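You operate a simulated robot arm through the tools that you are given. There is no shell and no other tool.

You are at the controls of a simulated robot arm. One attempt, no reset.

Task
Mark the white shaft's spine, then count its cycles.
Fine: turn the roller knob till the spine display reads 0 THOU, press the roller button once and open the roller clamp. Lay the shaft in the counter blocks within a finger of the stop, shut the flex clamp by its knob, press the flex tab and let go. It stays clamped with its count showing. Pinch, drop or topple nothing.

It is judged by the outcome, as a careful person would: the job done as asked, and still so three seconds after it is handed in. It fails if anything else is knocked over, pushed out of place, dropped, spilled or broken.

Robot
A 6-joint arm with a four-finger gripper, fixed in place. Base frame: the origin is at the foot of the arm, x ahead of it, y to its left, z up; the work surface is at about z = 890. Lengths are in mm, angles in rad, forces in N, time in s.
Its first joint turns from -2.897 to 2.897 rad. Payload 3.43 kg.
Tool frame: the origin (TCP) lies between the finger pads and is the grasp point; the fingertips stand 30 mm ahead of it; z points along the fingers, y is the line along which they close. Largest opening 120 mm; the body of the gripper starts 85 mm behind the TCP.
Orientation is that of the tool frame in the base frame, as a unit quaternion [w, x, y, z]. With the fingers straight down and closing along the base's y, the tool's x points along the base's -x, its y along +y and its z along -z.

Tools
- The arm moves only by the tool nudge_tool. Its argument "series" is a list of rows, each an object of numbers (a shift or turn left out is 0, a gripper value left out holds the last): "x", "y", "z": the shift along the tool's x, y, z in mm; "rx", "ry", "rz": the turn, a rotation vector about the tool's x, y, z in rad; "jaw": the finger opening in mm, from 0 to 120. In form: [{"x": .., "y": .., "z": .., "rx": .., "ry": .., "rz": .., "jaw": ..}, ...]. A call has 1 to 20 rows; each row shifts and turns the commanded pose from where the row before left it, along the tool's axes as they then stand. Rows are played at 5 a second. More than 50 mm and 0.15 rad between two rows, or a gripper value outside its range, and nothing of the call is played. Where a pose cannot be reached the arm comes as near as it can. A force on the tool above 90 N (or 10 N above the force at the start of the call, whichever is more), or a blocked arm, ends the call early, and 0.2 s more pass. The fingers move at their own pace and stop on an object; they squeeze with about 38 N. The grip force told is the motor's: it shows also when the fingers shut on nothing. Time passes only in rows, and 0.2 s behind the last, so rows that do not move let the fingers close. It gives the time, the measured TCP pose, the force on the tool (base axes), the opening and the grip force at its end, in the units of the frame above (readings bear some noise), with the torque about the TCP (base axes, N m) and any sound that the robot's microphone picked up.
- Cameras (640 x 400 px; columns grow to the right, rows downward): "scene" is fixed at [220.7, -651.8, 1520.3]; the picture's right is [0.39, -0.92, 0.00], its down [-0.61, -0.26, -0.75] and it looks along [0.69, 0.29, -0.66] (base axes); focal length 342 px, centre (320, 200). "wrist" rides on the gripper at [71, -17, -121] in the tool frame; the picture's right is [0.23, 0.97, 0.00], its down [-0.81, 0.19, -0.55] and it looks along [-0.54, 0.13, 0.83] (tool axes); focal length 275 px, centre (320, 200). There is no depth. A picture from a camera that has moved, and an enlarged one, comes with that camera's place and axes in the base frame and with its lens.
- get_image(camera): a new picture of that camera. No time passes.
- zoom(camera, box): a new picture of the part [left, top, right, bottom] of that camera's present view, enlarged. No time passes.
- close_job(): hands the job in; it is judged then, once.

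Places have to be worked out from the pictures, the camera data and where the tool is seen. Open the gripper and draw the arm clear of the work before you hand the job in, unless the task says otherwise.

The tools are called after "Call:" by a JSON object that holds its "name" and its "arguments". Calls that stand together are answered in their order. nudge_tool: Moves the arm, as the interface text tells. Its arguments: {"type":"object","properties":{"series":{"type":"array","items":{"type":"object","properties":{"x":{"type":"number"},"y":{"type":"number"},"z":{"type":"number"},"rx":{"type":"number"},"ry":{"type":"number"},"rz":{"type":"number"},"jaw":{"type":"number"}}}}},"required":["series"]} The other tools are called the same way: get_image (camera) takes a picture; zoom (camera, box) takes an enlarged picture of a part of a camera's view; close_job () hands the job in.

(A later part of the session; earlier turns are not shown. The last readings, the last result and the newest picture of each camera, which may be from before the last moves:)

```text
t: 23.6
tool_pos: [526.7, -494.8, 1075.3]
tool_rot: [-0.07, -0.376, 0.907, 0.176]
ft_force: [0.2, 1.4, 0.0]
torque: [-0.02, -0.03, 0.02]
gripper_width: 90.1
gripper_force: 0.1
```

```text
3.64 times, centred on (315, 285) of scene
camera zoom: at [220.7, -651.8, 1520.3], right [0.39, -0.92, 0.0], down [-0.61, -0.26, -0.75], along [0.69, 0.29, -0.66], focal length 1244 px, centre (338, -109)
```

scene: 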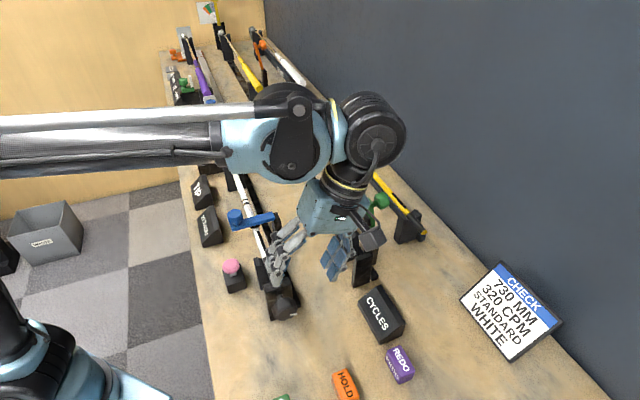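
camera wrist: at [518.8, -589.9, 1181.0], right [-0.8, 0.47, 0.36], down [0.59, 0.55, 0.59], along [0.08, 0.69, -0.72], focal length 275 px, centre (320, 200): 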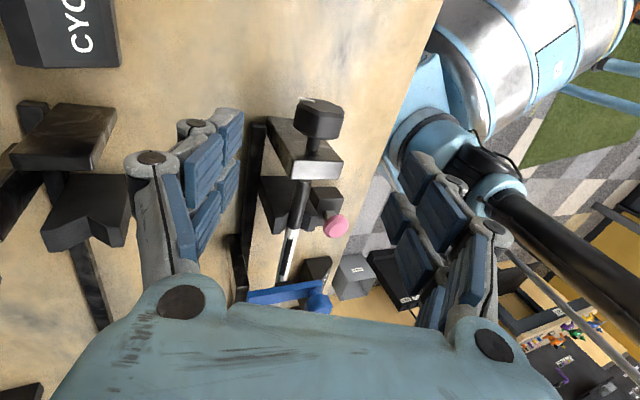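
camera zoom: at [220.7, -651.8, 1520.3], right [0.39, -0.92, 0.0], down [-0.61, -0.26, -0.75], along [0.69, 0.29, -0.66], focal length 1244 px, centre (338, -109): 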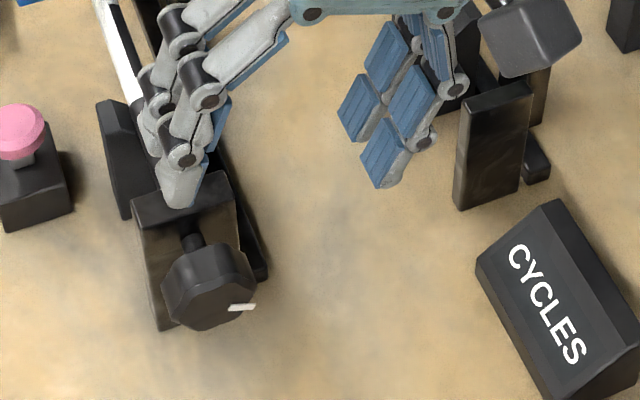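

10 THOU now, so ~0.83 rad more in the same direction. I lean the tool 60° the other way (next pair of flats), and move to 110 mm behind the knob on that axis.

Call:
{"name": "nudge_tool", "arguments": {"series": [{"rx": 0.131}, {"rx": 0.131}, {"rx": 0.131}, {"rx": 0.131}, {"rx": 0.131}, {"rx": 0.131}, {"rx": 0.131}, {"rx": 0.131}, {"y": 33, "z": -19}, {"y": 33, "z": -19}, {"y": 33, "z": -19}, {}]}}

Call:
{"name": "get_image", "arguments": {"camera": "wrist"}}

Call:
{"name": "get_image", "arguments": {"camera": "scene"}}

```text
t: 26.2
tool_pos: [445.7, -414.5, 1058.8]
tool_rot: [0.129, -0.361, 0.873, -0.302]
ft_force: [0.2, -0.1, 0.4]
torque: [0.01, 0.0, 0.0]
gripper_width: 90.1
gripper_force: 0.0
```

```text
taken
camera wrist: at [351.2, -423.3, 1162.4], right [-0.7, 0.38, -0.61], down [0.22, 0.92, 0.32], along [0.68, 0.09, -0.73], focal length 275 px, centre (320, 200)
```

wrist: 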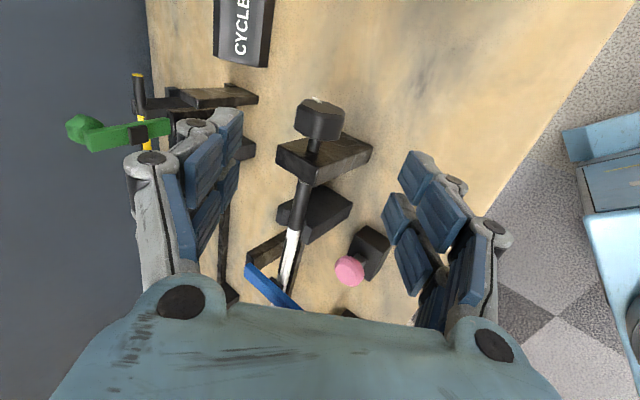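

```text
taken
```

scene: 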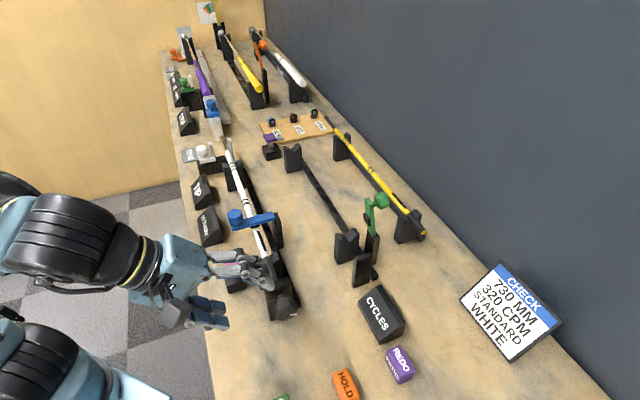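

Pose is right: 110 mm from the knob at tilt 0.67. I advance along the axis and close.

Call:
{"name": "nudge_tool", "arguments": {"series": [{"z": 40}, {"z": 40}, {"z": 30}, {}, {"jaw": 60}, {"jaw": 45}, {"jaw": 30}, {}]}}

Call:
{"name": "get_image", "arguments": {"camera": "wrist"}}

```text
t: 28.0
tool_pos: [496.3, -464.3, 973.6]
tool_rot: [0.129, -0.362, 0.873, -0.302]
ft_force: [-13.0, 11.3, -17.5]
torque: [-0.05, 0.18, 0.02]
gripper_width: 43.8
gripper_force: 12.0
```

```text
taken
camera wrist: at [401.7, -472.1, 1076.5], right [-0.7, 0.38, -0.6], down [0.22, 0.92, 0.32], along [0.68, 0.09, -0.73], focal length 275 px, centre (320, 200)
```

wrist: 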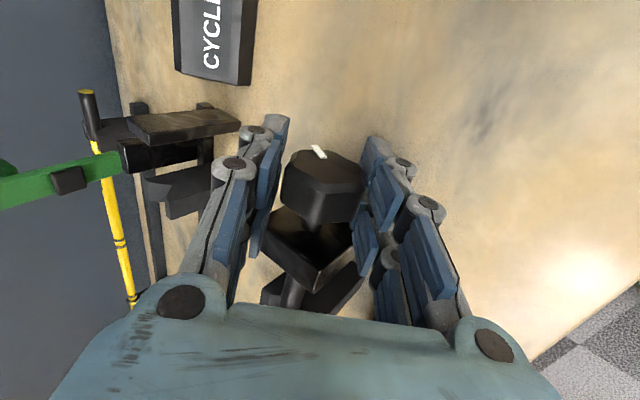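

Still closing (43.8 mm); I wait a moment more and check.

Call:
{"name": "nudge_tool", "arguments": {"series": [{}, {}]}}

```text
t: 28.6
tool_pos: [495.4, -463.9, 973.4]
tool_rot: [0.13, -0.361, 0.873, -0.302]
ft_force: [-14.3, 13.7, -17.9]
torque: [0.03, 0.13, 0.08]
gripper_width: 44.7
gripper_force: 13.0
```

44.7 mm with a push along +y: one finger touches first, off-centre. I shift 2 mm along +y and see.

Call:
{"name": "nudge_tool", "arguments": {"series": [{"y": 1}, {"y": 1}, {}, {}]}}

Call:
{"name": "zoom", "arguments": {"camera": "wrist", "box": [220, 100, 420, 260]}}

```text
t: 29.6
tool_pos: [494.3, -461.0, 971.3]
tool_rot: [0.13, -0.361, 0.873, -0.303]
ft_force: [3.6, -4.5, 6.8]
torque: [-0.17, 0.09, 0.12]
gripper_width: 40.6
gripper_force: 44.5
```

```text
2.50 times, centred on (320, 180) of wrist
camera zoom: at [400.3, -470.7, 1075.7], right [-0.7, 0.38, -0.61], down [0.22, 0.92, 0.32], along [0.68, 0.09, -0.73], focal length 688 px, centre (320, 250)
```

zoom: 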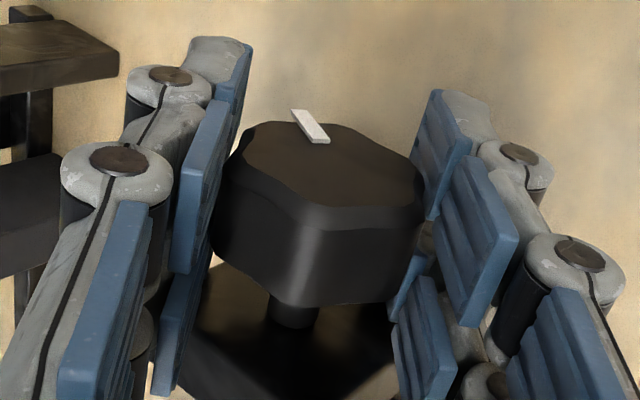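

Flat grip now at 40.6 mm with little load. I turn −0.86 rad in chunks with small y compensation.

Call:
{"name": "nudge_tool", "arguments": {"series": [{"rx": -0.07}, {"rx": -0.07}, {"rx": -0.07}, {"rx": -0.07, "y": -1}, {"rx": -0.07}, {"rx": -0.07, "y": -1}, {}]}}

Call:
{"name": "nudge_tool", "arguments": {"series": [{"rx": -0.07}, {"rx": -0.07}, {"rx": -0.07}, {"rx": -0.07, "y": -1}, {"rx": -0.08}, {"rx": -0.08}, {}]}}

Call:
{"name": "get_image", "arguments": {"camera": "scene"}}

```text
t: 31.2
tool_pos: [496.5, -463.4, 971.6]
tool_rot: [0.05, -0.38, 0.917, -0.114]
ft_force: [44.5, -37.0, 23.9]
torque: [-0.38, 0.07, 0.02]
gripper_width: 41.3
gripper_force: 44.9
```

```text
t: 32.8
tool_pos: [497.0, -464.3, 969.6]
tool_rot: [-0.035, -0.382, 0.919, 0.089]
ft_force: [41.4, -38.5, -9.1]
torque: [-0.37, 0.21, -0.06]
gripper_width: 41.6
gripper_force: 44.7
```

```text
taken
```

scene: 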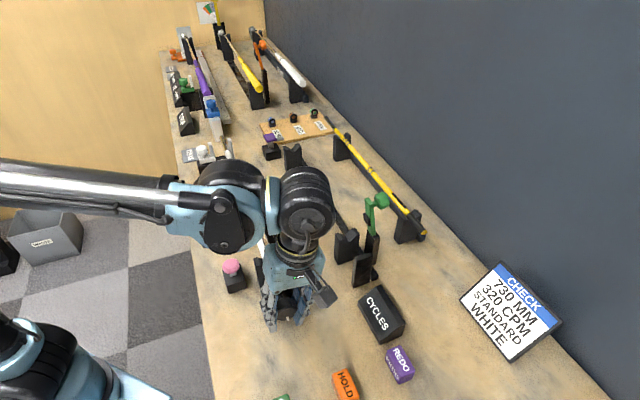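

Tilt is −0.19 as planned. I relieve the side load, release, back out, and read the display.

Call:
{"name": "nudge_tool", "arguments": {"series": [{"y": -1.5}, {"y": -1}, {}]}}

Call:
{"name": "nudge_tool", "arguments": {"series": [{"jaw": 60}, {"jaw": 90}, {"z": -40}, {"z": -40}, {"z": -40}, {"z": -40}, {}]}}

Call:
{"name": "get_image", "arguments": {"camera": "scene"}}

Call:
{"name": "zoom", "arguments": {"camera": "scene", "box": [180, 165, 260, 255]}}

```text
t: 33.6
tool_pos: [497.5, -465.3, 970.9]
tool_rot: [-0.034, -0.383, 0.919, 0.091]
ft_force: [15.9, -16.2, -7.4]
torque: [-0.67, 0.57, 0.11]
gripper_width: 41.2
gripper_force: 45.5
```

```text
t: 35.2
tool_pos: [519.4, -487.1, 1130.7]
tool_rot: [-0.033, -0.382, 0.919, 0.09]
ft_force: [0.3, 0.3, -0.8]
torque: [-0.01, -0.01, 0.0]
gripper_width: 90.0
gripper_force: 0.1
```

```text
taken
```

scene: 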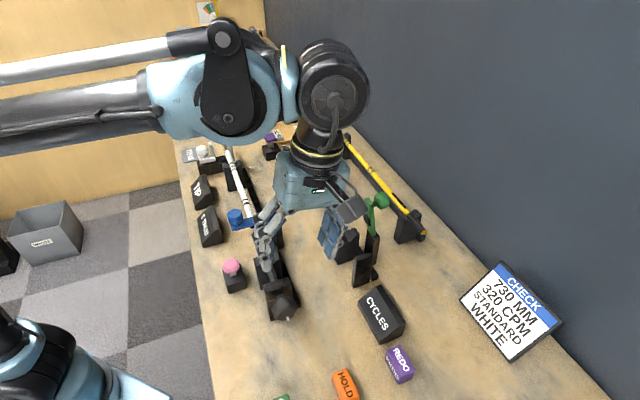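

```text
4.44 times, centred on (220, 210) of scene
camera zoom: at [220.7, -651.8, 1520.3], right [0.39, -0.92, 0.0], down [-0.61, -0.26, -0.75], along [0.69, 0.29, -0.66], focal length 1521 px, centre (764, 156)
```

zoom: 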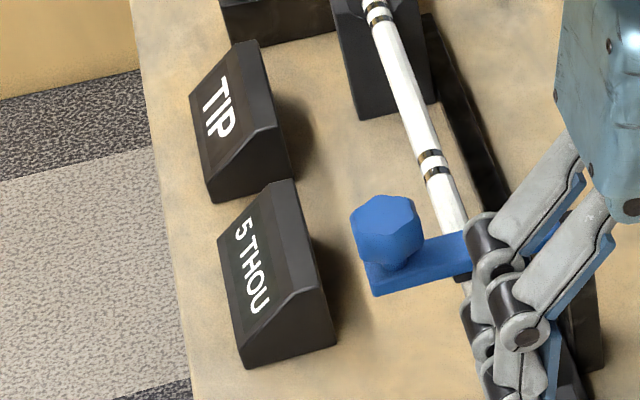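

5 THOU; it seems to step in fives. I look at the knob to verify its orientation before the next turn.

Call:
{"name": "get_image", "arguments": {"camera": "wrist"}}

Call:
{"name": "zoom", "arguments": {"camera": "scene", "box": [250, 270, 320, 330]}}

```text
taken
camera wrist: at [496.7, -567.5, 1243.6], right [-0.84, 0.51, 0.18], down [0.51, 0.63, 0.58], along [0.18, 0.59, -0.79], focal length 275 px, centre (320, 200)
```

wrist: 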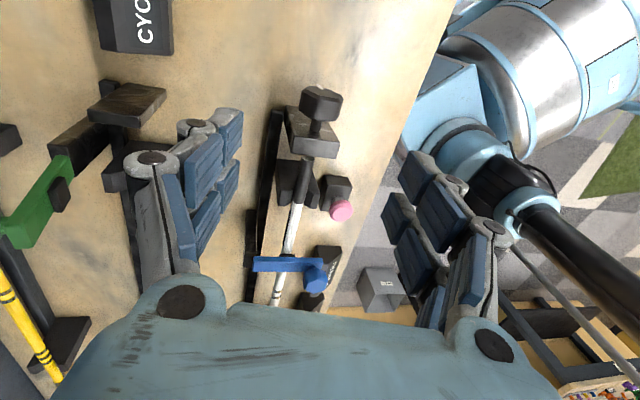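

```text
6.67 times, centred on (285, 300) of scene
camera zoom: at [220.7, -651.8, 1520.3], right [0.39, -0.92, 0.0], down [-0.61, -0.26, -0.75], along [0.69, 0.29, -0.66], focal length 2281 px, centre (553, -467)
```

zoom: 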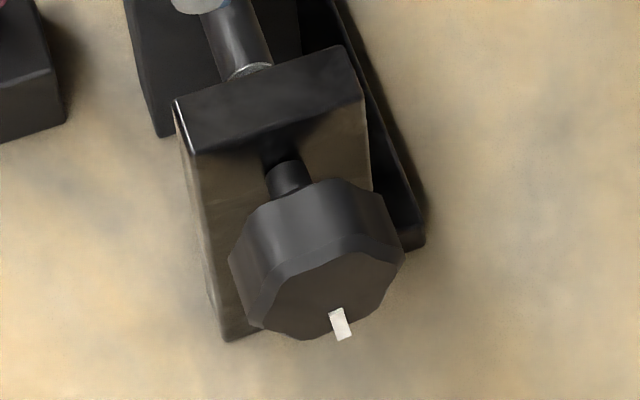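

The mark has turned from pointing right to nearly straight down (~71°); with ~30° per 5 THOU it needs ~0.33 rad more. I re-advance at this same tilt and close.

Call:
{"name": "nudge_tool", "arguments": {"series": [{"z": 40}, {"z": 40}, {"z": 40}, {"z": 40}, {}, {"jaw": 60}, {"jaw": 45}, {"jaw": 30}, {}, {}]}}

Call:
{"name": "zoom", "arguments": {"camera": "wrist", "box": [220, 100, 420, 260]}}

```text
t: 37.4
tool_pos: [498.5, -463.4, 971.4]
tool_rot: [-0.034, -0.382, 0.919, 0.09]
ft_force: [-26.9, 27.8, -2.0]
torque: [0.14, 0.04, -0.44]
gripper_width: 40.4
gripper_force: 45.1
```

```text
2.50 times, centred on (320, 180) of wrist
camera zoom: at [475.4, -544.6, 1085.4], right [-0.84, 0.51, 0.18], down [0.51, 0.63, 0.58], along [0.18, 0.59, -0.79], focal length 688 px, centre (320, 250)
```

zoom: 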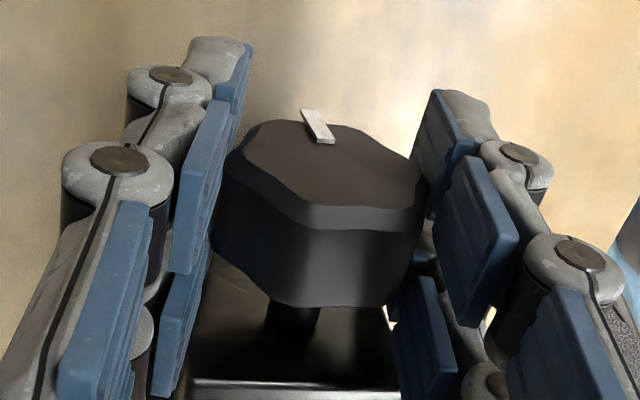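

Good flat grip. I turn −0.33 rad.

Call:
{"name": "nudge_tool", "arguments": {"series": [{"rx": -0.066}, {"rx": -0.066}, {"rx": -0.066}, {"rx": -0.066}, {"rx": -0.066}, {}]}}

Call:
{"name": "get_image", "arguments": {"camera": "scene"}}

Call:
{"name": "zoom", "arguments": {"camera": "scene", "box": [180, 165, 340, 335]}}

```text
t: 38.8
tool_pos: [499.0, -465.2, 970.2]
tool_rot: [-0.083, -0.375, 0.899, 0.208]
ft_force: [13.2, -4.3, 1.6]
torque: [0.0, -0.04, -0.14]
gripper_width: 40.3
gripper_force: 45.6
out of reach, approached as far as the arm can: row 5
```

```text
taken
```

scene: 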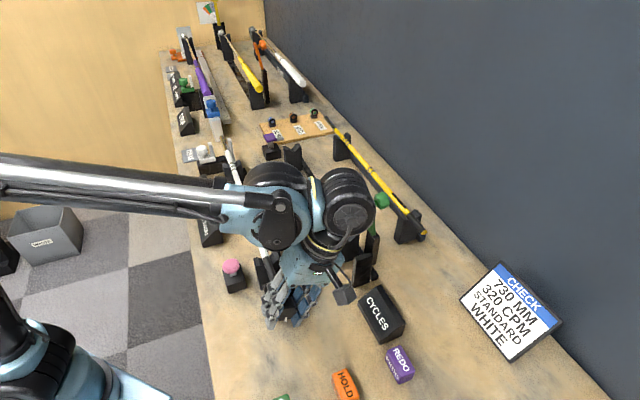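

```text
2.35 times, centred on (260, 250) of scene
camera zoom: at [220.7, -651.8, 1520.3], right [0.39, -0.92, 0.0], down [-0.61, -0.26, -0.75], along [0.69, 0.29, -0.66], focal length 805 px, centre (461, 82)
```

zoom: 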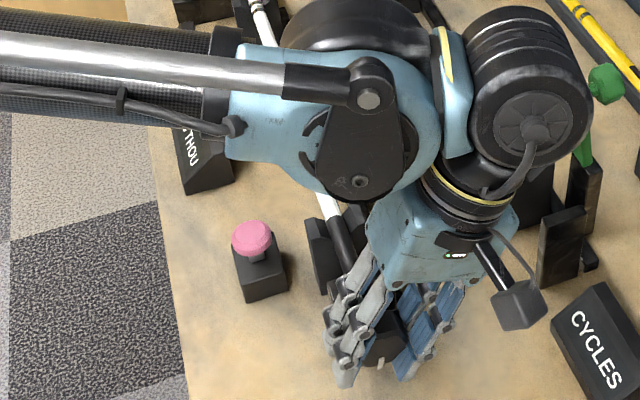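

The arm stopped at tilt −0.45 (reach limit), giving −0.26 rad. I release, back off and read the display.

Call:
{"name": "nudge_tool", "arguments": {"series": [{"jaw": 60}, {"jaw": 90}, {"z": -40}, {"z": -40}, {"z": -40}, {"z": -30}, {}]}}

Call:
{"name": "get_image", "arguments": {"camera": "scene"}}

Call:
{"name": "zoom", "arguments": {"camera": "scene", "box": [180, 165, 260, 255]}}

Call:
{"name": "zoom", "arguments": {"camera": "scene", "box": [250, 270, 320, 330]}}

```text
t: 40.4
tool_pos: [542.5, -511.1, 1105.0]
tool_rot: [-0.084, -0.374, 0.9, 0.207]
ft_force: [-0.4, 0.2, -0.1]
torque: [0.02, -0.04, 0.02]
gripper_width: 90.2
gripper_force: 0.0
```

```text
taken
```

scene: 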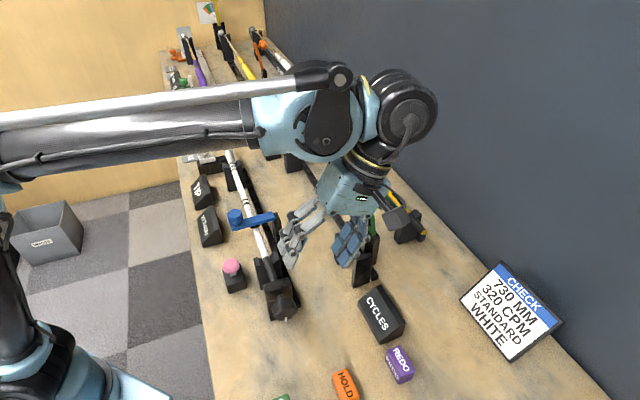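

```text
4.44 times, centred on (220, 210) of scene
camera zoom: at [220.7, -651.8, 1520.3], right [0.39, -0.92, 0.0], down [-0.61, -0.26, -0.75], along [0.69, 0.29, -0.66], focal length 1521 px, centre (764, 156)
```

zoom: 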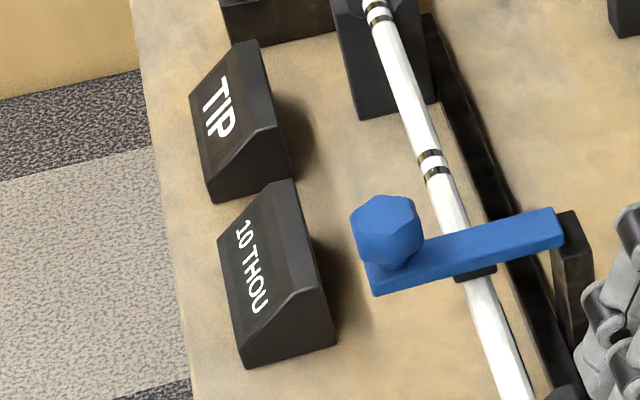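

```text
6.67 times, centred on (285, 300) of scene
camera zoom: at [220.7, -651.8, 1520.3], right [0.39, -0.92, 0.0], down [-0.61, -0.26, -0.75], along [0.69, 0.29, -0.66], focal length 2281 px, centre (553, -467)
```

zoom: 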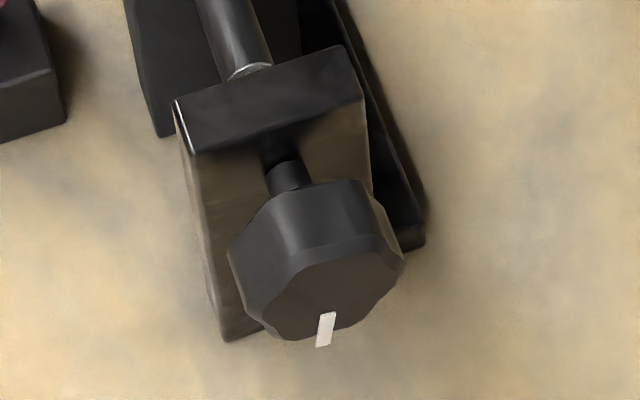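

10 THOU again with the mark past vertical: the readings fit 20·|sin| with the zero ≈ 0.56 rad back. I regrip at this tilt and turn back +0.56 rad.

Call:
{"name": "nudge_tool", "arguments": {"series": [{"z": 40}, {"z": 40}, {"z": 40}, {"z": 30}, {}, {"jaw": 60}, {"jaw": 45}, {"jaw": 30}, {}, {}]}}

Call:
{"name": "nudge_tool", "arguments": {"series": [{"rx": 0.07}, {"rx": 0.07}, {"rx": 0.07}, {"rx": 0.07}, {"rx": 0.07}, {"rx": 0.07}, {"rx": 0.07}, {"rx": 0.07}, {}]}}

```text
t: 42.6
tool_pos: [498.2, -466.0, 970.8]
tool_rot: [-0.083, -0.374, 0.9, 0.208]
ft_force: [9.4, -8.9, -11.9]
torque: [-0.2, 0.13, -0.1]
gripper_width: 40.7
gripper_force: 45.0
```

```text
t: 44.6
tool_pos: [496.8, -464.4, 971.4]
tool_rot: [0.024, -0.383, 0.922, -0.048]
ft_force: [1.0, -7.2, 11.2]
torque: [-0.11, 0.14, -0.14]
gripper_width: 40.8
gripper_force: 45.0
```

Tilt +0.107, low load. I release and back off to read the display.

Call:
{"name": "nudge_tool", "arguments": {"series": [{"jaw": 60}, {"jaw": 90}, {"z": -45}, {"z": -45}, {"z": -45}, {"z": -45}, {}]}}

Call:
{"name": "get_image", "arguments": {"camera": "scene"}}

Call:
{"name": "zoom", "arguments": {"camera": "scene", "box": [180, 165, 260, 255]}}

Call:
{"name": "get_image", "arguments": {"camera": "wrist"}}

```text
t: 46.2
tool_pos: [482.3, -449.4, 1150.3]
tool_rot: [0.023, -0.383, 0.922, -0.049]
ft_force: [-0.3, -0.3, 0.0]
torque: [0.01, -0.02, 0.01]
gripper_width: 89.8
gripper_force: 0.1
```

```text
taken
```

scene: 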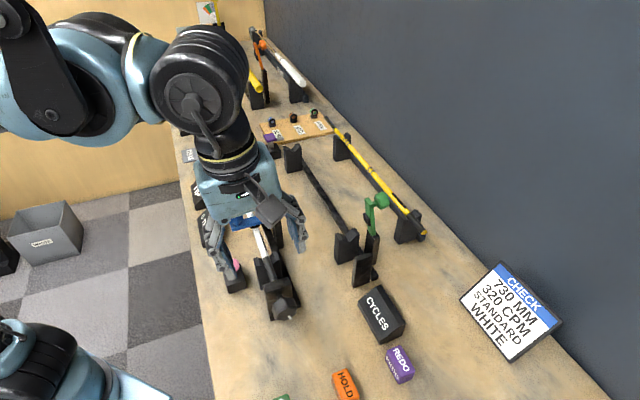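

```text
4.44 times, centred on (220, 210) of scene
camera zoom: at [220.7, -651.8, 1520.3], right [0.39, -0.92, 0.0], down [-0.61, -0.26, -0.75], along [0.69, 0.29, -0.66], focal length 1521 px, centre (764, 156)
```

zoom: 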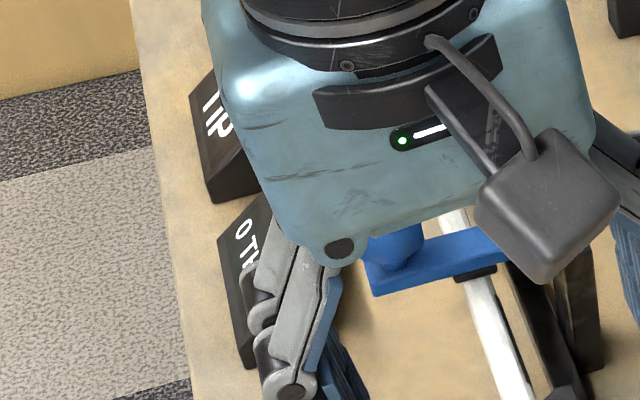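

```text
taken
camera wrist: at [434.0, -504.2, 1271.6], right [-0.85, 0.52, -0.11], down [0.39, 0.75, 0.53], along [0.36, 0.41, -0.84], focal length 275 px, centre (320, 200)
```

wrist: 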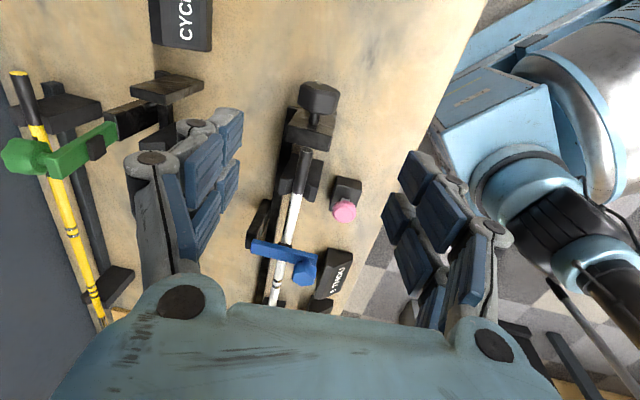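

The display appears to start "0 TH…". I check with the wrist view.

Call:
{"name": "zoom", "arguments": {"camera": "wrist", "box": [290, 230, 370, 320]}}

```text
4.44 times, centred on (330, 275) of wrist
camera zoom: at [434.0, -504.2, 1271.6], right [-0.85, 0.52, -0.11], down [0.39, 0.75, 0.53], along [0.36, 0.41, -0.84], focal length 1224 px, centre (276, -133)
```

zoom: 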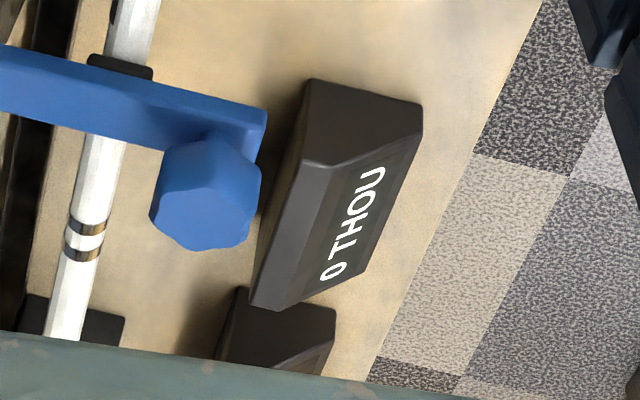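

0 THOU confirmed. Next the roller button: I straighten the tool, close the fingers, and move above the pink button.

Call:
{"name": "nudge_tool", "arguments": {"series": [{"rx": -0.107, "jaw": 0}, {"x": -46, "y": 15}, {"x": -46, "y": 15}, {"x": -46, "y": 16}, {"z": 40}, {"z": 40}, {}]}}

Call:
{"name": "get_image", "arguments": {"camera": "wrist"}}

Call:
{"name": "get_image", "arguments": {"camera": "scene"}}

```text
t: 47.8
tool_pos: [545.3, -319.2, 1070.6]
tool_rot: [0.003, -0.383, 0.924, 0.001]
ft_force: [0.7, -0.8, -0.7]
torque: [0.01, 0.03, -0.01]
gripper_width: 0.0
gripper_force: 33.6
```

```text
taken
camera wrist: at [506.6, -383.8, 1191.0], right [-0.85, 0.52, 0.0], down [0.43, 0.71, 0.56], along [0.29, 0.47, -0.83], focal length 275 px, centre (320, 200)
```

wrist: 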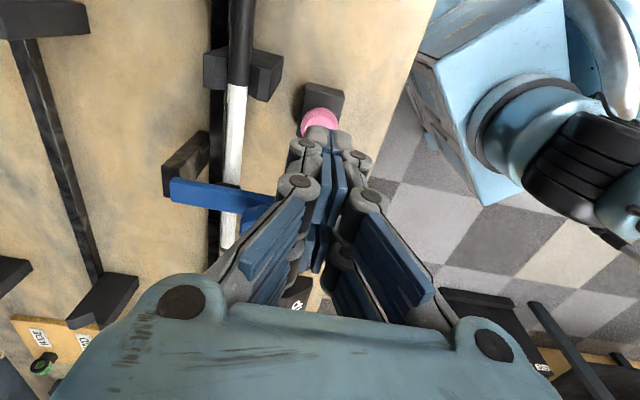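

```text
taken
```

scene: 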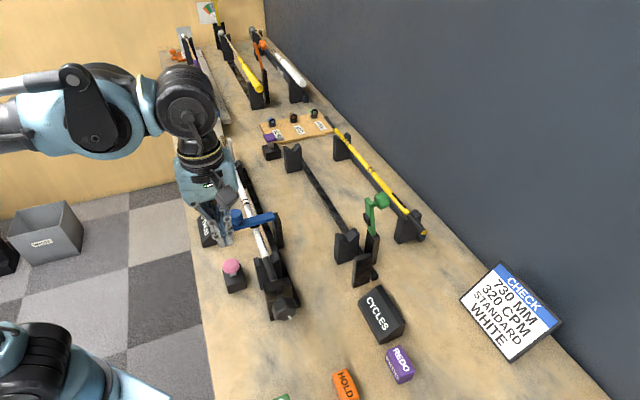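

Call:
{"name": "zoom", "arguments": {"camera": "wrist", "box": [270, 70, 370, 160]}}

Call:
{"name": "zoom", "arguments": {"camera": "scene", "box": [180, 190, 300, 310]}}

```text
4.44 times, centred on (320, 115) of wrist
camera zoom: at [506.6, -383.8, 1191.0], right [-0.85, 0.52, 0.0], down [0.43, 0.71, 0.56], along [0.29, 0.47, -0.83], focal length 1224 px, centre (320, 578)
```

zoom: 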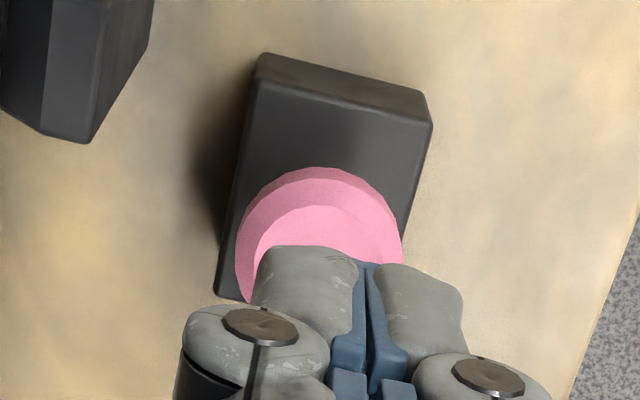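

```text
3.33 times, centred on (240, 250) of scene
camera zoom: at [220.7, -651.8, 1520.3], right [0.39, -0.92, 0.0], down [-0.61, -0.26, -0.75], along [0.69, 0.29, -0.66], focal length 1140 px, centre (587, 33)
```

zoom: 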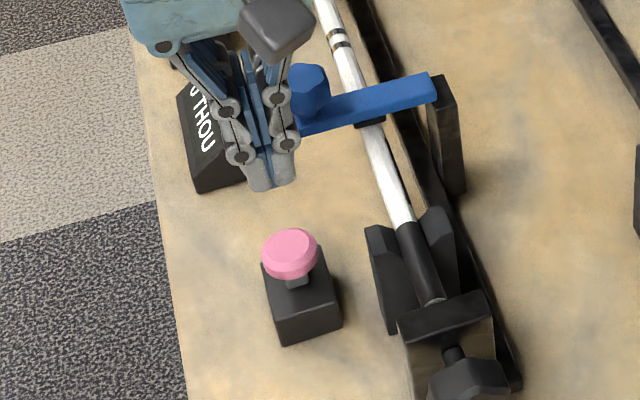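

Button top centre refined to (p 163.6, q 612, z≈963); the TCP is at (159.9, 611.3). I shift 3.5 mm, and descend to just above it.

Call:
{"name": "nudge_tool", "arguments": {"series": [{"x": -3.5}, {"z": 35}, {"z": 32}, {}]}}

Call:
{"name": "zoom", "arguments": {"camera": "scene", "box": [180, 190, 300, 310]}}

```text
t: 48.8
tool_pos: [549.1, -316.6, 1004.3]
tool_rot: [0.003, -0.383, 0.924, 0.001]
ft_force: [1.0, -0.4, 0.0]
torque: [0.01, -0.01, 0.01]
gripper_width: 0.0
gripper_force: 33.5
```

```text
3.33 times, centred on (240, 250) of scene
camera zoom: at [220.7, -651.8, 1520.3], right [0.39, -0.92, 0.0], down [-0.61, -0.26, -0.75], along [0.69, 0.29, -0.66], focal length 1140 px, centre (587, 33)
```

zoom: 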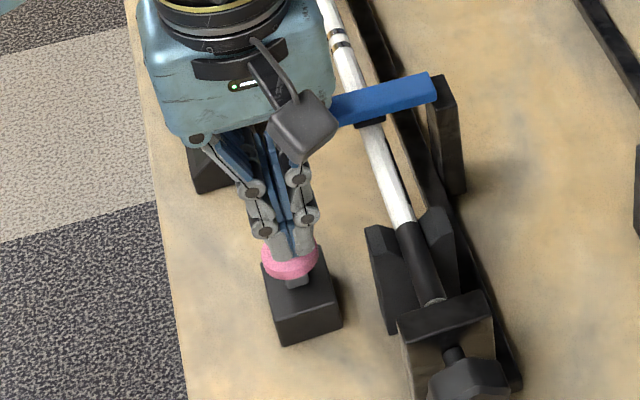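

Fingertips are ~10 mm over the button, well centred. I descend gently and watch the force.

Call:
{"name": "nudge_tool", "arguments": {"series": [{"z": 4}, {"z": 4}, {"z": 2}, {}]}}

Call:
{"name": "nudge_tool", "arguments": {"series": [{"z": 2}, {"z": 2}, {}]}}

```text
t: 49.8
tool_pos: [550.0, -316.5, 994.6]
tool_rot: [0.003, -0.384, 0.923, 0.002]
ft_force: [0.0, 0.2, 0.4]
torque: [0.02, -0.01, -0.02]
gripper_width: 0.0
gripper_force: 33.3
```

```text
t: 50.6
tool_pos: [550.9, -317.2, 990.3]
tool_rot: [0.002, -0.383, 0.924, 0.002]
ft_force: [1.2, 0.2, 0.0]
torque: [0.02, 0.01, 0.02]
gripper_width: 0.2
gripper_force: 33.2
```

Call:
{"name": "nudge_tool", "arguments": {"series": [{"z": 2}, {}]}}

Call:
{"name": "zoom", "arguments": {"camera": "scene", "box": [210, 240, 270, 300]}}

```text
t: 51.2
tool_pos: [551.6, -317.5, 988.5]
tool_rot: [0.004, -0.384, 0.924, 0.001]
ft_force: [-0.3, -0.1, -0.2]
torque: [-0.01, 0.0, 0.01]
gripper_width: 0.0
gripper_force: 33.4
```

```text
6.67 times, centred on (240, 270) of scene
camera zoom: at [220.7, -651.8, 1520.3], right [0.39, -0.92, 0.0], down [-0.61, -0.26, -0.75], along [0.69, 0.29, -0.66], focal length 2281 px, centre (853, -267)
```

zoom: 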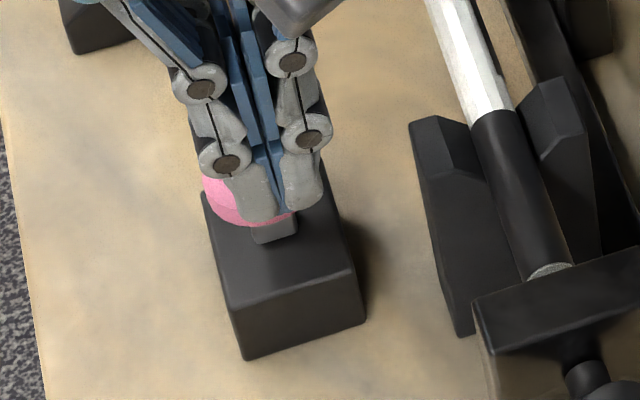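

No contact yet at fingertip height ~958. I check with the wrist camera where the fingertips are relative to the cap.

Call:
{"name": "zoom", "arguments": {"camera": "wrist", "box": [260, 90, 400, 200]}}

Call:
{"name": "get_image", "arguments": {"camera": "wrist"}}

```text
3.64 times, centred on (330, 145) of wrist
camera zoom: at [511.6, -381.8, 1107.3], right [-0.85, 0.52, 0.0], down [0.43, 0.71, 0.56], along [0.29, 0.47, -0.83], focal length 1001 px, centre (284, 400)
```

zoom: 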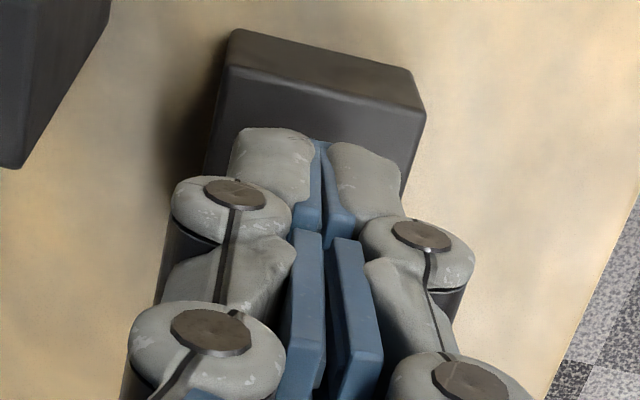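

```text
taken
camera wrist: at [511.6, -381.8, 1107.3], right [-0.85, 0.52, 0.0], down [0.43, 0.71, 0.56], along [0.29, 0.47, -0.83], focal length 275 px, centre (320, 200)
```

wrist: 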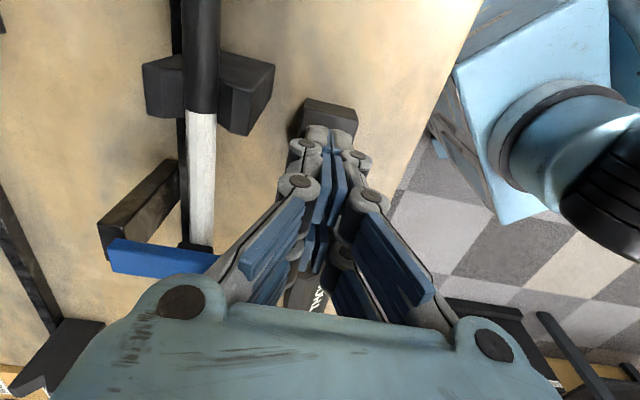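

No contact yet, cap fully beneath the tips; my height estimate may be a few mm high. I keep descending in small steps.

Call:
{"name": "nudge_tool", "arguments": {"series": [{"z": 2}, {}]}}

Call:
{"name": "nudge_tool", "arguments": {"series": [{"z": 2}, {}]}}

Call:
{"name": "zoom", "arguments": {"camera": "scene", "box": [210, 240, 270, 300]}}

```text
t: 51.8
tool_pos: [550.9, -318.4, 985.5]
tool_rot: [0.004, -0.384, 0.923, 0.001]
ft_force: [0.6, -0.7, 0.4]
torque: [0.0, 0.01, -0.01]
gripper_width: 0.1
gripper_force: 34.2
```

```text
t: 52.4
tool_pos: [550.6, -318.1, 983.4]
tool_rot: [0.004, -0.383, 0.924, 0.001]
ft_force: [-0.2, -0.3, 0.4]
torque: [0.0, -0.01, 0.0]
gripper_width: 0.3
gripper_force: 33.2
```

```text
6.67 times, centred on (240, 270) of scene
camera zoom: at [220.7, -651.8, 1520.3], right [0.39, -0.92, 0.0], down [-0.61, -0.26, -0.75], along [0.69, 0.29, -0.66], focal length 2281 px, centre (853, -267)
```

zoom: 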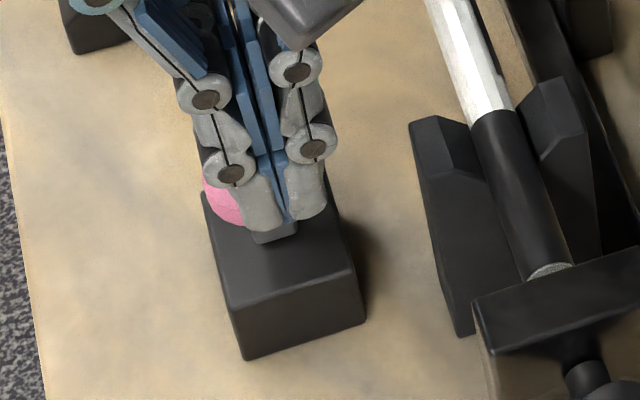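

Still free. I continue 2 mm at a time.

Call:
{"name": "nudge_tool", "arguments": {"series": [{"z": 2}, {}]}}

Call:
{"name": "nudge_tool", "arguments": {"series": [{"z": 2}, {}]}}

Call:
{"name": "zoom", "arguments": {"camera": "scene", "box": [210, 240, 270, 300]}}

```text
t: 53.0
tool_pos: [551.5, -317.8, 982.2]
tool_rot: [0.003, -0.384, 0.923, 0.001]
ft_force: [-0.4, -0.5, 0.9]
torque: [0.03, 0.01, 0.01]
gripper_width: 0.0
gripper_force: 32.9
```

```text
t: 53.6
tool_pos: [549.5, -317.9, 980.5]
tool_rot: [0.003, -0.383, 0.924, 0.001]
ft_force: [-0.5, -0.2, 0.6]
torque: [-0.01, -0.02, -0.02]
gripper_width: 0.1
gripper_force: 33.6
```

```text
6.67 times, centred on (240, 270) of scene
camera zoom: at [220.7, -651.8, 1520.3], right [0.39, -0.92, 0.0], down [-0.61, -0.26, -0.75], along [0.69, 0.29, -0.66], focal length 2281 px, centre (853, -267)
```

zoom: 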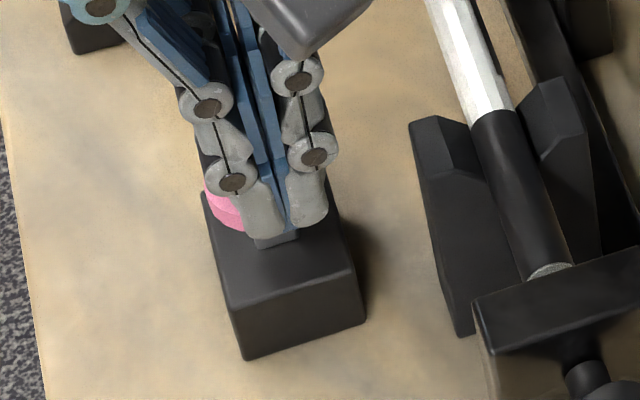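

The pink cap has begun to move down slightly (light spring). I continue.

Call:
{"name": "nudge_tool", "arguments": {"series": [{"z": 2}, {}]}}

Call:
{"name": "zoom", "arguments": {"camera": "scene", "box": [210, 240, 270, 300]}}

Call:
{"name": "nudge_tool", "arguments": {"series": [{"z": 2}, {}]}}

Call:
{"name": "zoom", "arguments": {"camera": "scene", "box": [210, 240, 270, 300]}}

```text
t: 54.2
tool_pos: [551.3, -318.4, 978.4]
tool_rot: [0.003, -0.383, 0.924, 0.001]
ft_force: [-0.2, 0.1, 1.2]
torque: [0.02, 0.0, -0.01]
gripper_width: 6.1
gripper_force: 33.8
```

```text
6.67 times, centred on (240, 270) of scene
camera zoom: at [220.7, -651.8, 1520.3], right [0.39, -0.92, 0.0], down [-0.61, -0.26, -0.75], along [0.69, 0.29, -0.66], focal length 2281 px, centre (853, -267)
```

zoom: 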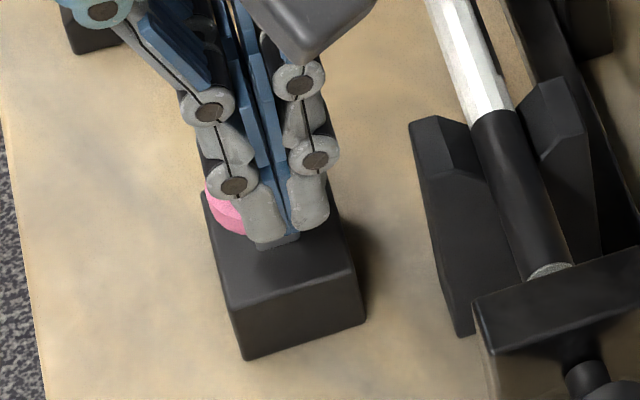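

```text
t: 54.8
tool_pos: [550.9, -318.7, 975.1]
tool_rot: [0.003, -0.383, 0.924, 0.001]
ft_force: [-0.8, -0.4, 1.0]
torque: [-0.02, 0.01, 0.0]
gripper_width: 5.6
gripper_force: 33.7
```

```text
6.67 times, centred on (240, 270) of scene
camera zoom: at [220.7, -651.8, 1520.3], right [0.39, -0.92, 0.0], down [-0.61, -0.26, -0.75], along [0.69, 0.29, -0.66], focal length 2281 px, centre (853, -267)
```

zoom: 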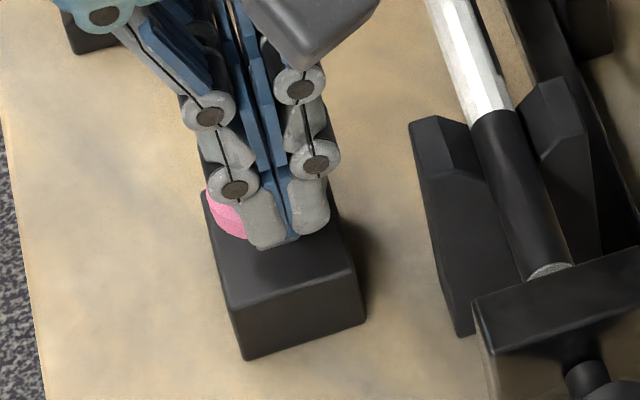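

The cap is following down with ~1 N; no click yet. I continue carefully.

Call:
{"name": "nudge_tool", "arguments": {"series": [{"z": 1.5}, {}]}}

Call:
{"name": "zoom", "arguments": {"camera": "scene", "box": [210, 240, 270, 300]}}

Call:
{"name": "zoom", "arguments": {"camera": "wrist", "box": [260, 90, 400, 200]}}

```text
t: 55.4
tool_pos: [549.8, -318.1, 974.3]
tool_rot: [0.003, -0.383, 0.924, 0.002]
ft_force: [0.9, -1.8, 2.0]
torque: [0.0, 0.0, -0.03]
gripper_width: 5.9
gripper_force: 33.2
```

```text
6.67 times, centred on (240, 270) of scene
camera zoom: at [220.7, -651.8, 1520.3], right [0.39, -0.92, 0.0], down [-0.61, -0.26, -0.75], along [0.69, 0.29, -0.66], focal length 2281 px, centre (853, -267)
```

zoom: 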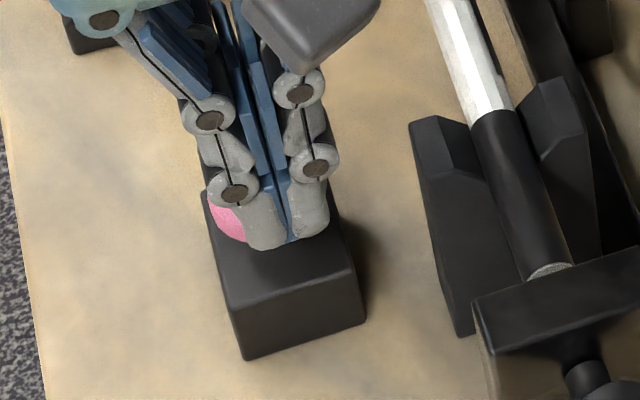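

```text
3.64 times, centred on (330, 145) of wrist
camera zoom: at [511.5, -381.7, 1093.7], right [-0.85, 0.52, 0.0], down [0.43, 0.71, 0.56], along [0.29, 0.47, -0.83], focal length 1001 px, centre (284, 400)
```

zoom: 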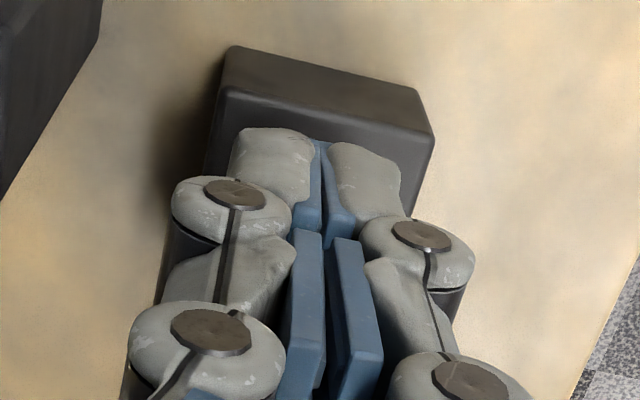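

Call:
{"name": "nudge_tool", "arguments": {"series": [{"z": 1.5}, {}]}}

Call:
{"name": "nudge_tool", "arguments": {"series": [{"z": 1.5}, {}]}}

Call:
{"name": "get_image", "arguments": {"camera": "scene"}}

```text
t: 56.0
tool_pos: [549.9, -316.7, 973.2]
tool_rot: [0.003, -0.383, 0.924, 0.001]
ft_force: [-0.9, 0.3, 0.7]
torque: [0.01, 0.02, -0.03]
gripper_width: 6.0
gripper_force: 33.0
heard: click
```

```text
t: 56.6
tool_pos: [550.4, -318.7, 971.2]
tool_rot: [0.004, -0.384, 0.923, 0.001]
ft_force: [0.1, 0.1, 1.2]
torque: [0.01, -0.04, -0.01]
gripper_width: 6.0
gripper_force: 33.6
```

```text
taken
```

scene: 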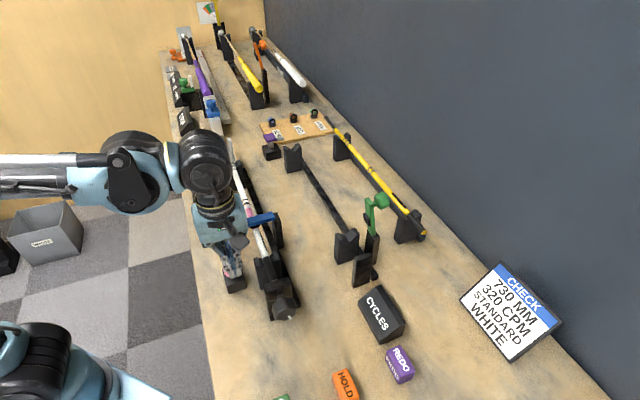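

A click was heard: the button has registered once. I lift straight up smoothly.

Call:
{"name": "nudge_tool", "arguments": {"series": [{"z": -20}, {"z": -40}, {"z": -40}, {}]}}

Call:
{"name": "zoom", "arguments": {"camera": "scene", "box": [180, 160, 340, 330]}}

Call:
{"name": "get_image", "arguments": {"camera": "wrist"}}

```text
t: 57.6
tool_pos: [548.8, -319.0, 1071.2]
tool_rot: [0.004, -0.384, 0.924, 0.001]
ft_force: [0.6, 0.1, 0.4]
torque: [0.05, -0.01, -0.02]
gripper_width: 0.1
gripper_force: 33.5
```

```text
2.35 times, centred on (260, 245) of scene
camera zoom: at [220.7, -651.8, 1520.3], right [0.39, -0.92, 0.0], down [-0.61, -0.26, -0.75], along [0.69, 0.29, -0.66], focal length 805 px, centre (461, 94)
```

zoom: 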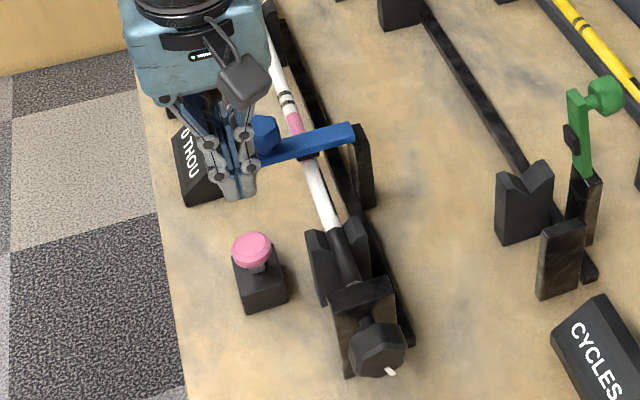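

```text
taken
camera wrist: at [510.6, -382.4, 1191.1], right [-0.85, 0.52, 0.0], down [0.43, 0.71, 0.56], along [0.29, 0.47, -0.83], focal length 275 px, centre (320, 200)
```

wrist: 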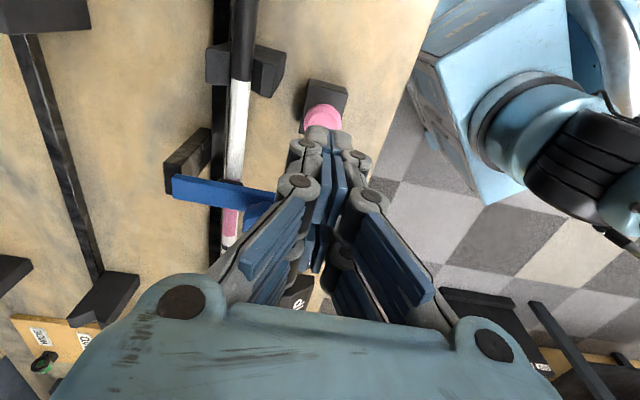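

The shaft now shows a pink mark, the button is back up, and the display reads 0 THOU. Next I open the roller clamp: raise, turn the tool +90° so the fingers close along p, and look at the blue knob.

Call:
{"name": "nudge_tool", "arguments": {"series": [{"z": -45}, {"z": -45, "jaw": 80}, {"rz": 0.131}, {"rz": 0.131}, {"rz": 0.131}, {"rz": 0.131}, {"rz": 0.131}, {"rz": 0.131}, {"rz": 0.131}, {"rz": 0.131}, {"rz": 0.131}, {"rz": 0.131}, {"rz": 0.131}, {"rz": 0.13}, {}]}}

Call:
{"name": "get_image", "arguments": {"camera": "wrist"}}

```text
t: 60.8
tool_pos: [549.4, -318.4, 1161.6]
tool_rot: [0.0, 0.382, 0.924, 0.003]
ft_force: [-0.3, -0.6, 0.4]
torque: [0.01, 0.02, 0.02]
gripper_width: 80.3
gripper_force: 0.1
```

```text
taken
camera wrist: at [486.8, -281.4, 1281.1], right [0.53, 0.85, 0.01], down [0.71, -0.44, 0.55], along [0.47, -0.29, -0.83], focal length 275 px, centre (320, 200)
```

wrist: 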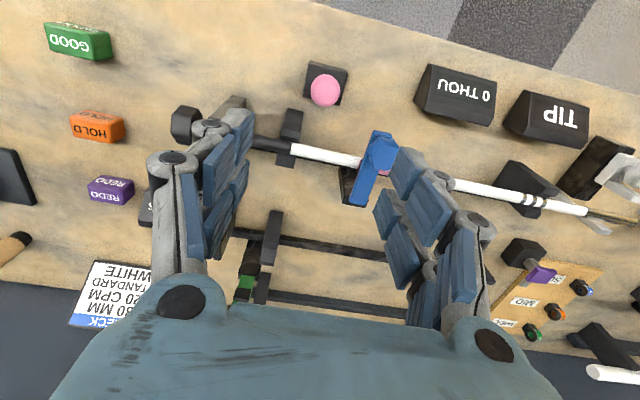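

The blue knob lies at about (p 226, q 637). I move above it at z≈1110 and look again.

Call:
{"name": "nudge_tool", "arguments": {"series": [{"y": 31, "x": -12}, {"y": 31, "x": -12}, {"z": 25}, {"z": 25}, {}]}}

Call:
{"name": "get_image", "arguments": {"camera": "wrist"}}

Call:
{"name": "zoom", "arguments": {"camera": "scene", "box": [180, 150, 340, 270]}}

```text
t: 62.0
tool_pos: [610.0, -290.5, 1111.9]
tool_rot: [0.001, 0.382, 0.924, 0.003]
ft_force: [1.0, 0.1, -0.5]
torque: [-0.04, 0.0, -0.05]
gripper_width: 80.1
gripper_force: 0.0
```

```text
taken
camera wrist: at [548.0, -253.4, 1232.2], right [0.52, 0.85, 0.01], down [0.71, -0.44, 0.55], along [0.47, -0.29, -0.83], focal length 275 px, centre (320, 200)
```

wrist: 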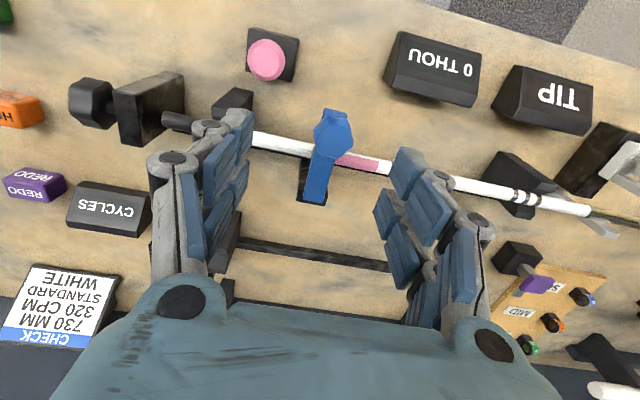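

```text
3.33 times, centred on (260, 210) of scene
camera zoom: at [220.7, -651.8, 1520.3], right [0.39, -0.92, 0.0], down [-0.61, -0.26, -0.75], along [0.69, 0.29, -0.66], focal length 1140 px, centre (520, 167)
```

zoom: 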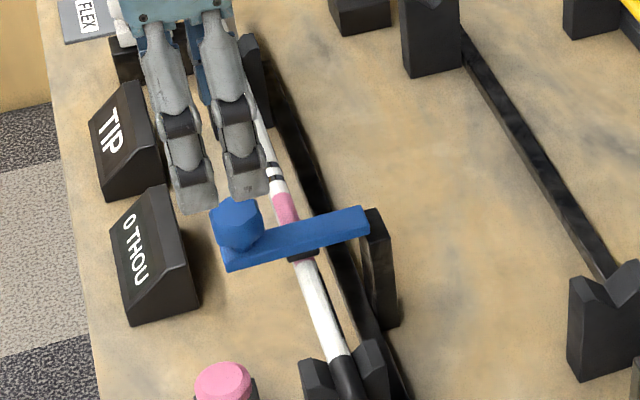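

Call:
{"name": "zoom", "arguments": {"camera": "wrist", "box": [270, 90, 400, 210]}}

Call:
{"name": "zoom", "arguments": {"camera": "scene", "box": [220, 195, 300, 245]}}

```text
3.33 times, centred on (335, 150) of wrist
camera zoom: at [548.0, -253.4, 1232.2], right [0.52, 0.85, 0.01], down [0.71, -0.44, 0.55], along [0.47, -0.29, -0.83], focal length 918 px, centre (270, 367)
```

zoom: 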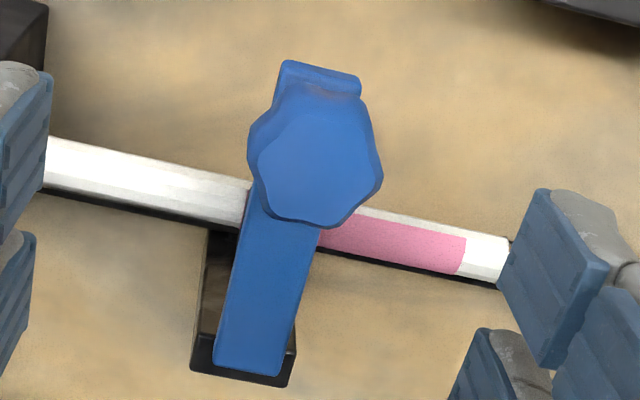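

```text
8.00 times, centred on (260, 220) of scene
camera zoom: at [220.7, -651.8, 1520.3], right [0.39, -0.92, 0.0], down [-0.61, -0.26, -0.75], along [0.69, 0.29, -0.66], focal length 2737 px, centre (800, 40)
```

zoom: 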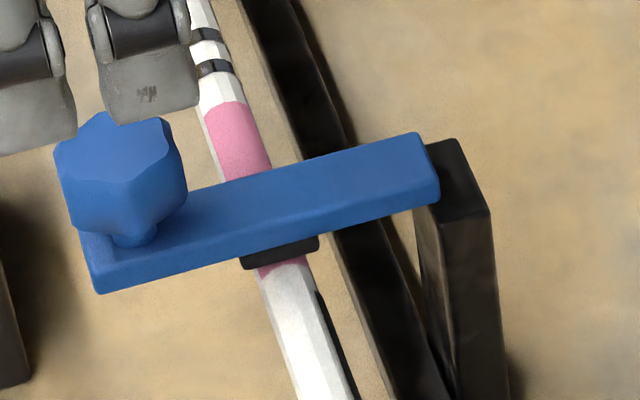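

Knob top ≈ (p 237, q 640, z 1031), ~30 mm wide, standing on the arm's free end; the arm hinges on its post near q≈705, z≈995. I centre over it and descend to z≈1024.

Call:
{"name": "nudge_tool", "arguments": {"series": [{"x": -3.5, "y": 11}, {"z": 30}, {"z": 30}, {"z": 27}, {}]}}

Call:
{"name": "get_image", "arguments": {"camera": "wrist"}}

Call:
{"name": "zoom", "arguments": {"camera": "scene", "box": [180, 150, 340, 270]}}

```text
t: 63.2
tool_pos: [621.2, -284.9, 1025.5]
tool_rot: [0.001, 0.382, 0.924, 0.003]
ft_force: [0.1, -0.8, 0.5]
torque: [0.02, -0.02, 0.04]
gripper_width: 79.9
gripper_force: 0.0
```

```text
taken
camera wrist: at [558.9, -248.4, 1145.4], right [0.52, 0.85, 0.01], down [0.71, -0.44, 0.55], along [0.47, -0.29, -0.83], focal length 275 px, centre (320, 200)
```

wrist: 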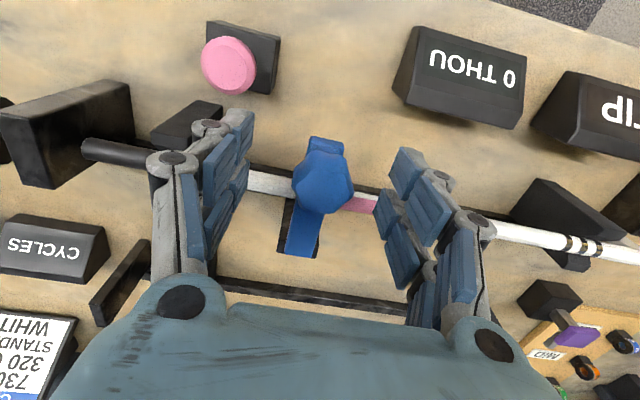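

```text
3.33 times, centred on (260, 210) of scene
camera zoom: at [220.7, -651.8, 1520.3], right [0.39, -0.92, 0.0], down [-0.61, -0.26, -0.75], along [0.69, 0.29, -0.66], focal length 1140 px, centre (520, 167)
```

zoom: 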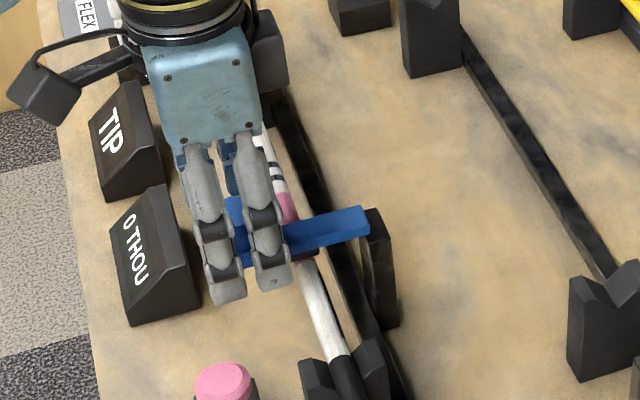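

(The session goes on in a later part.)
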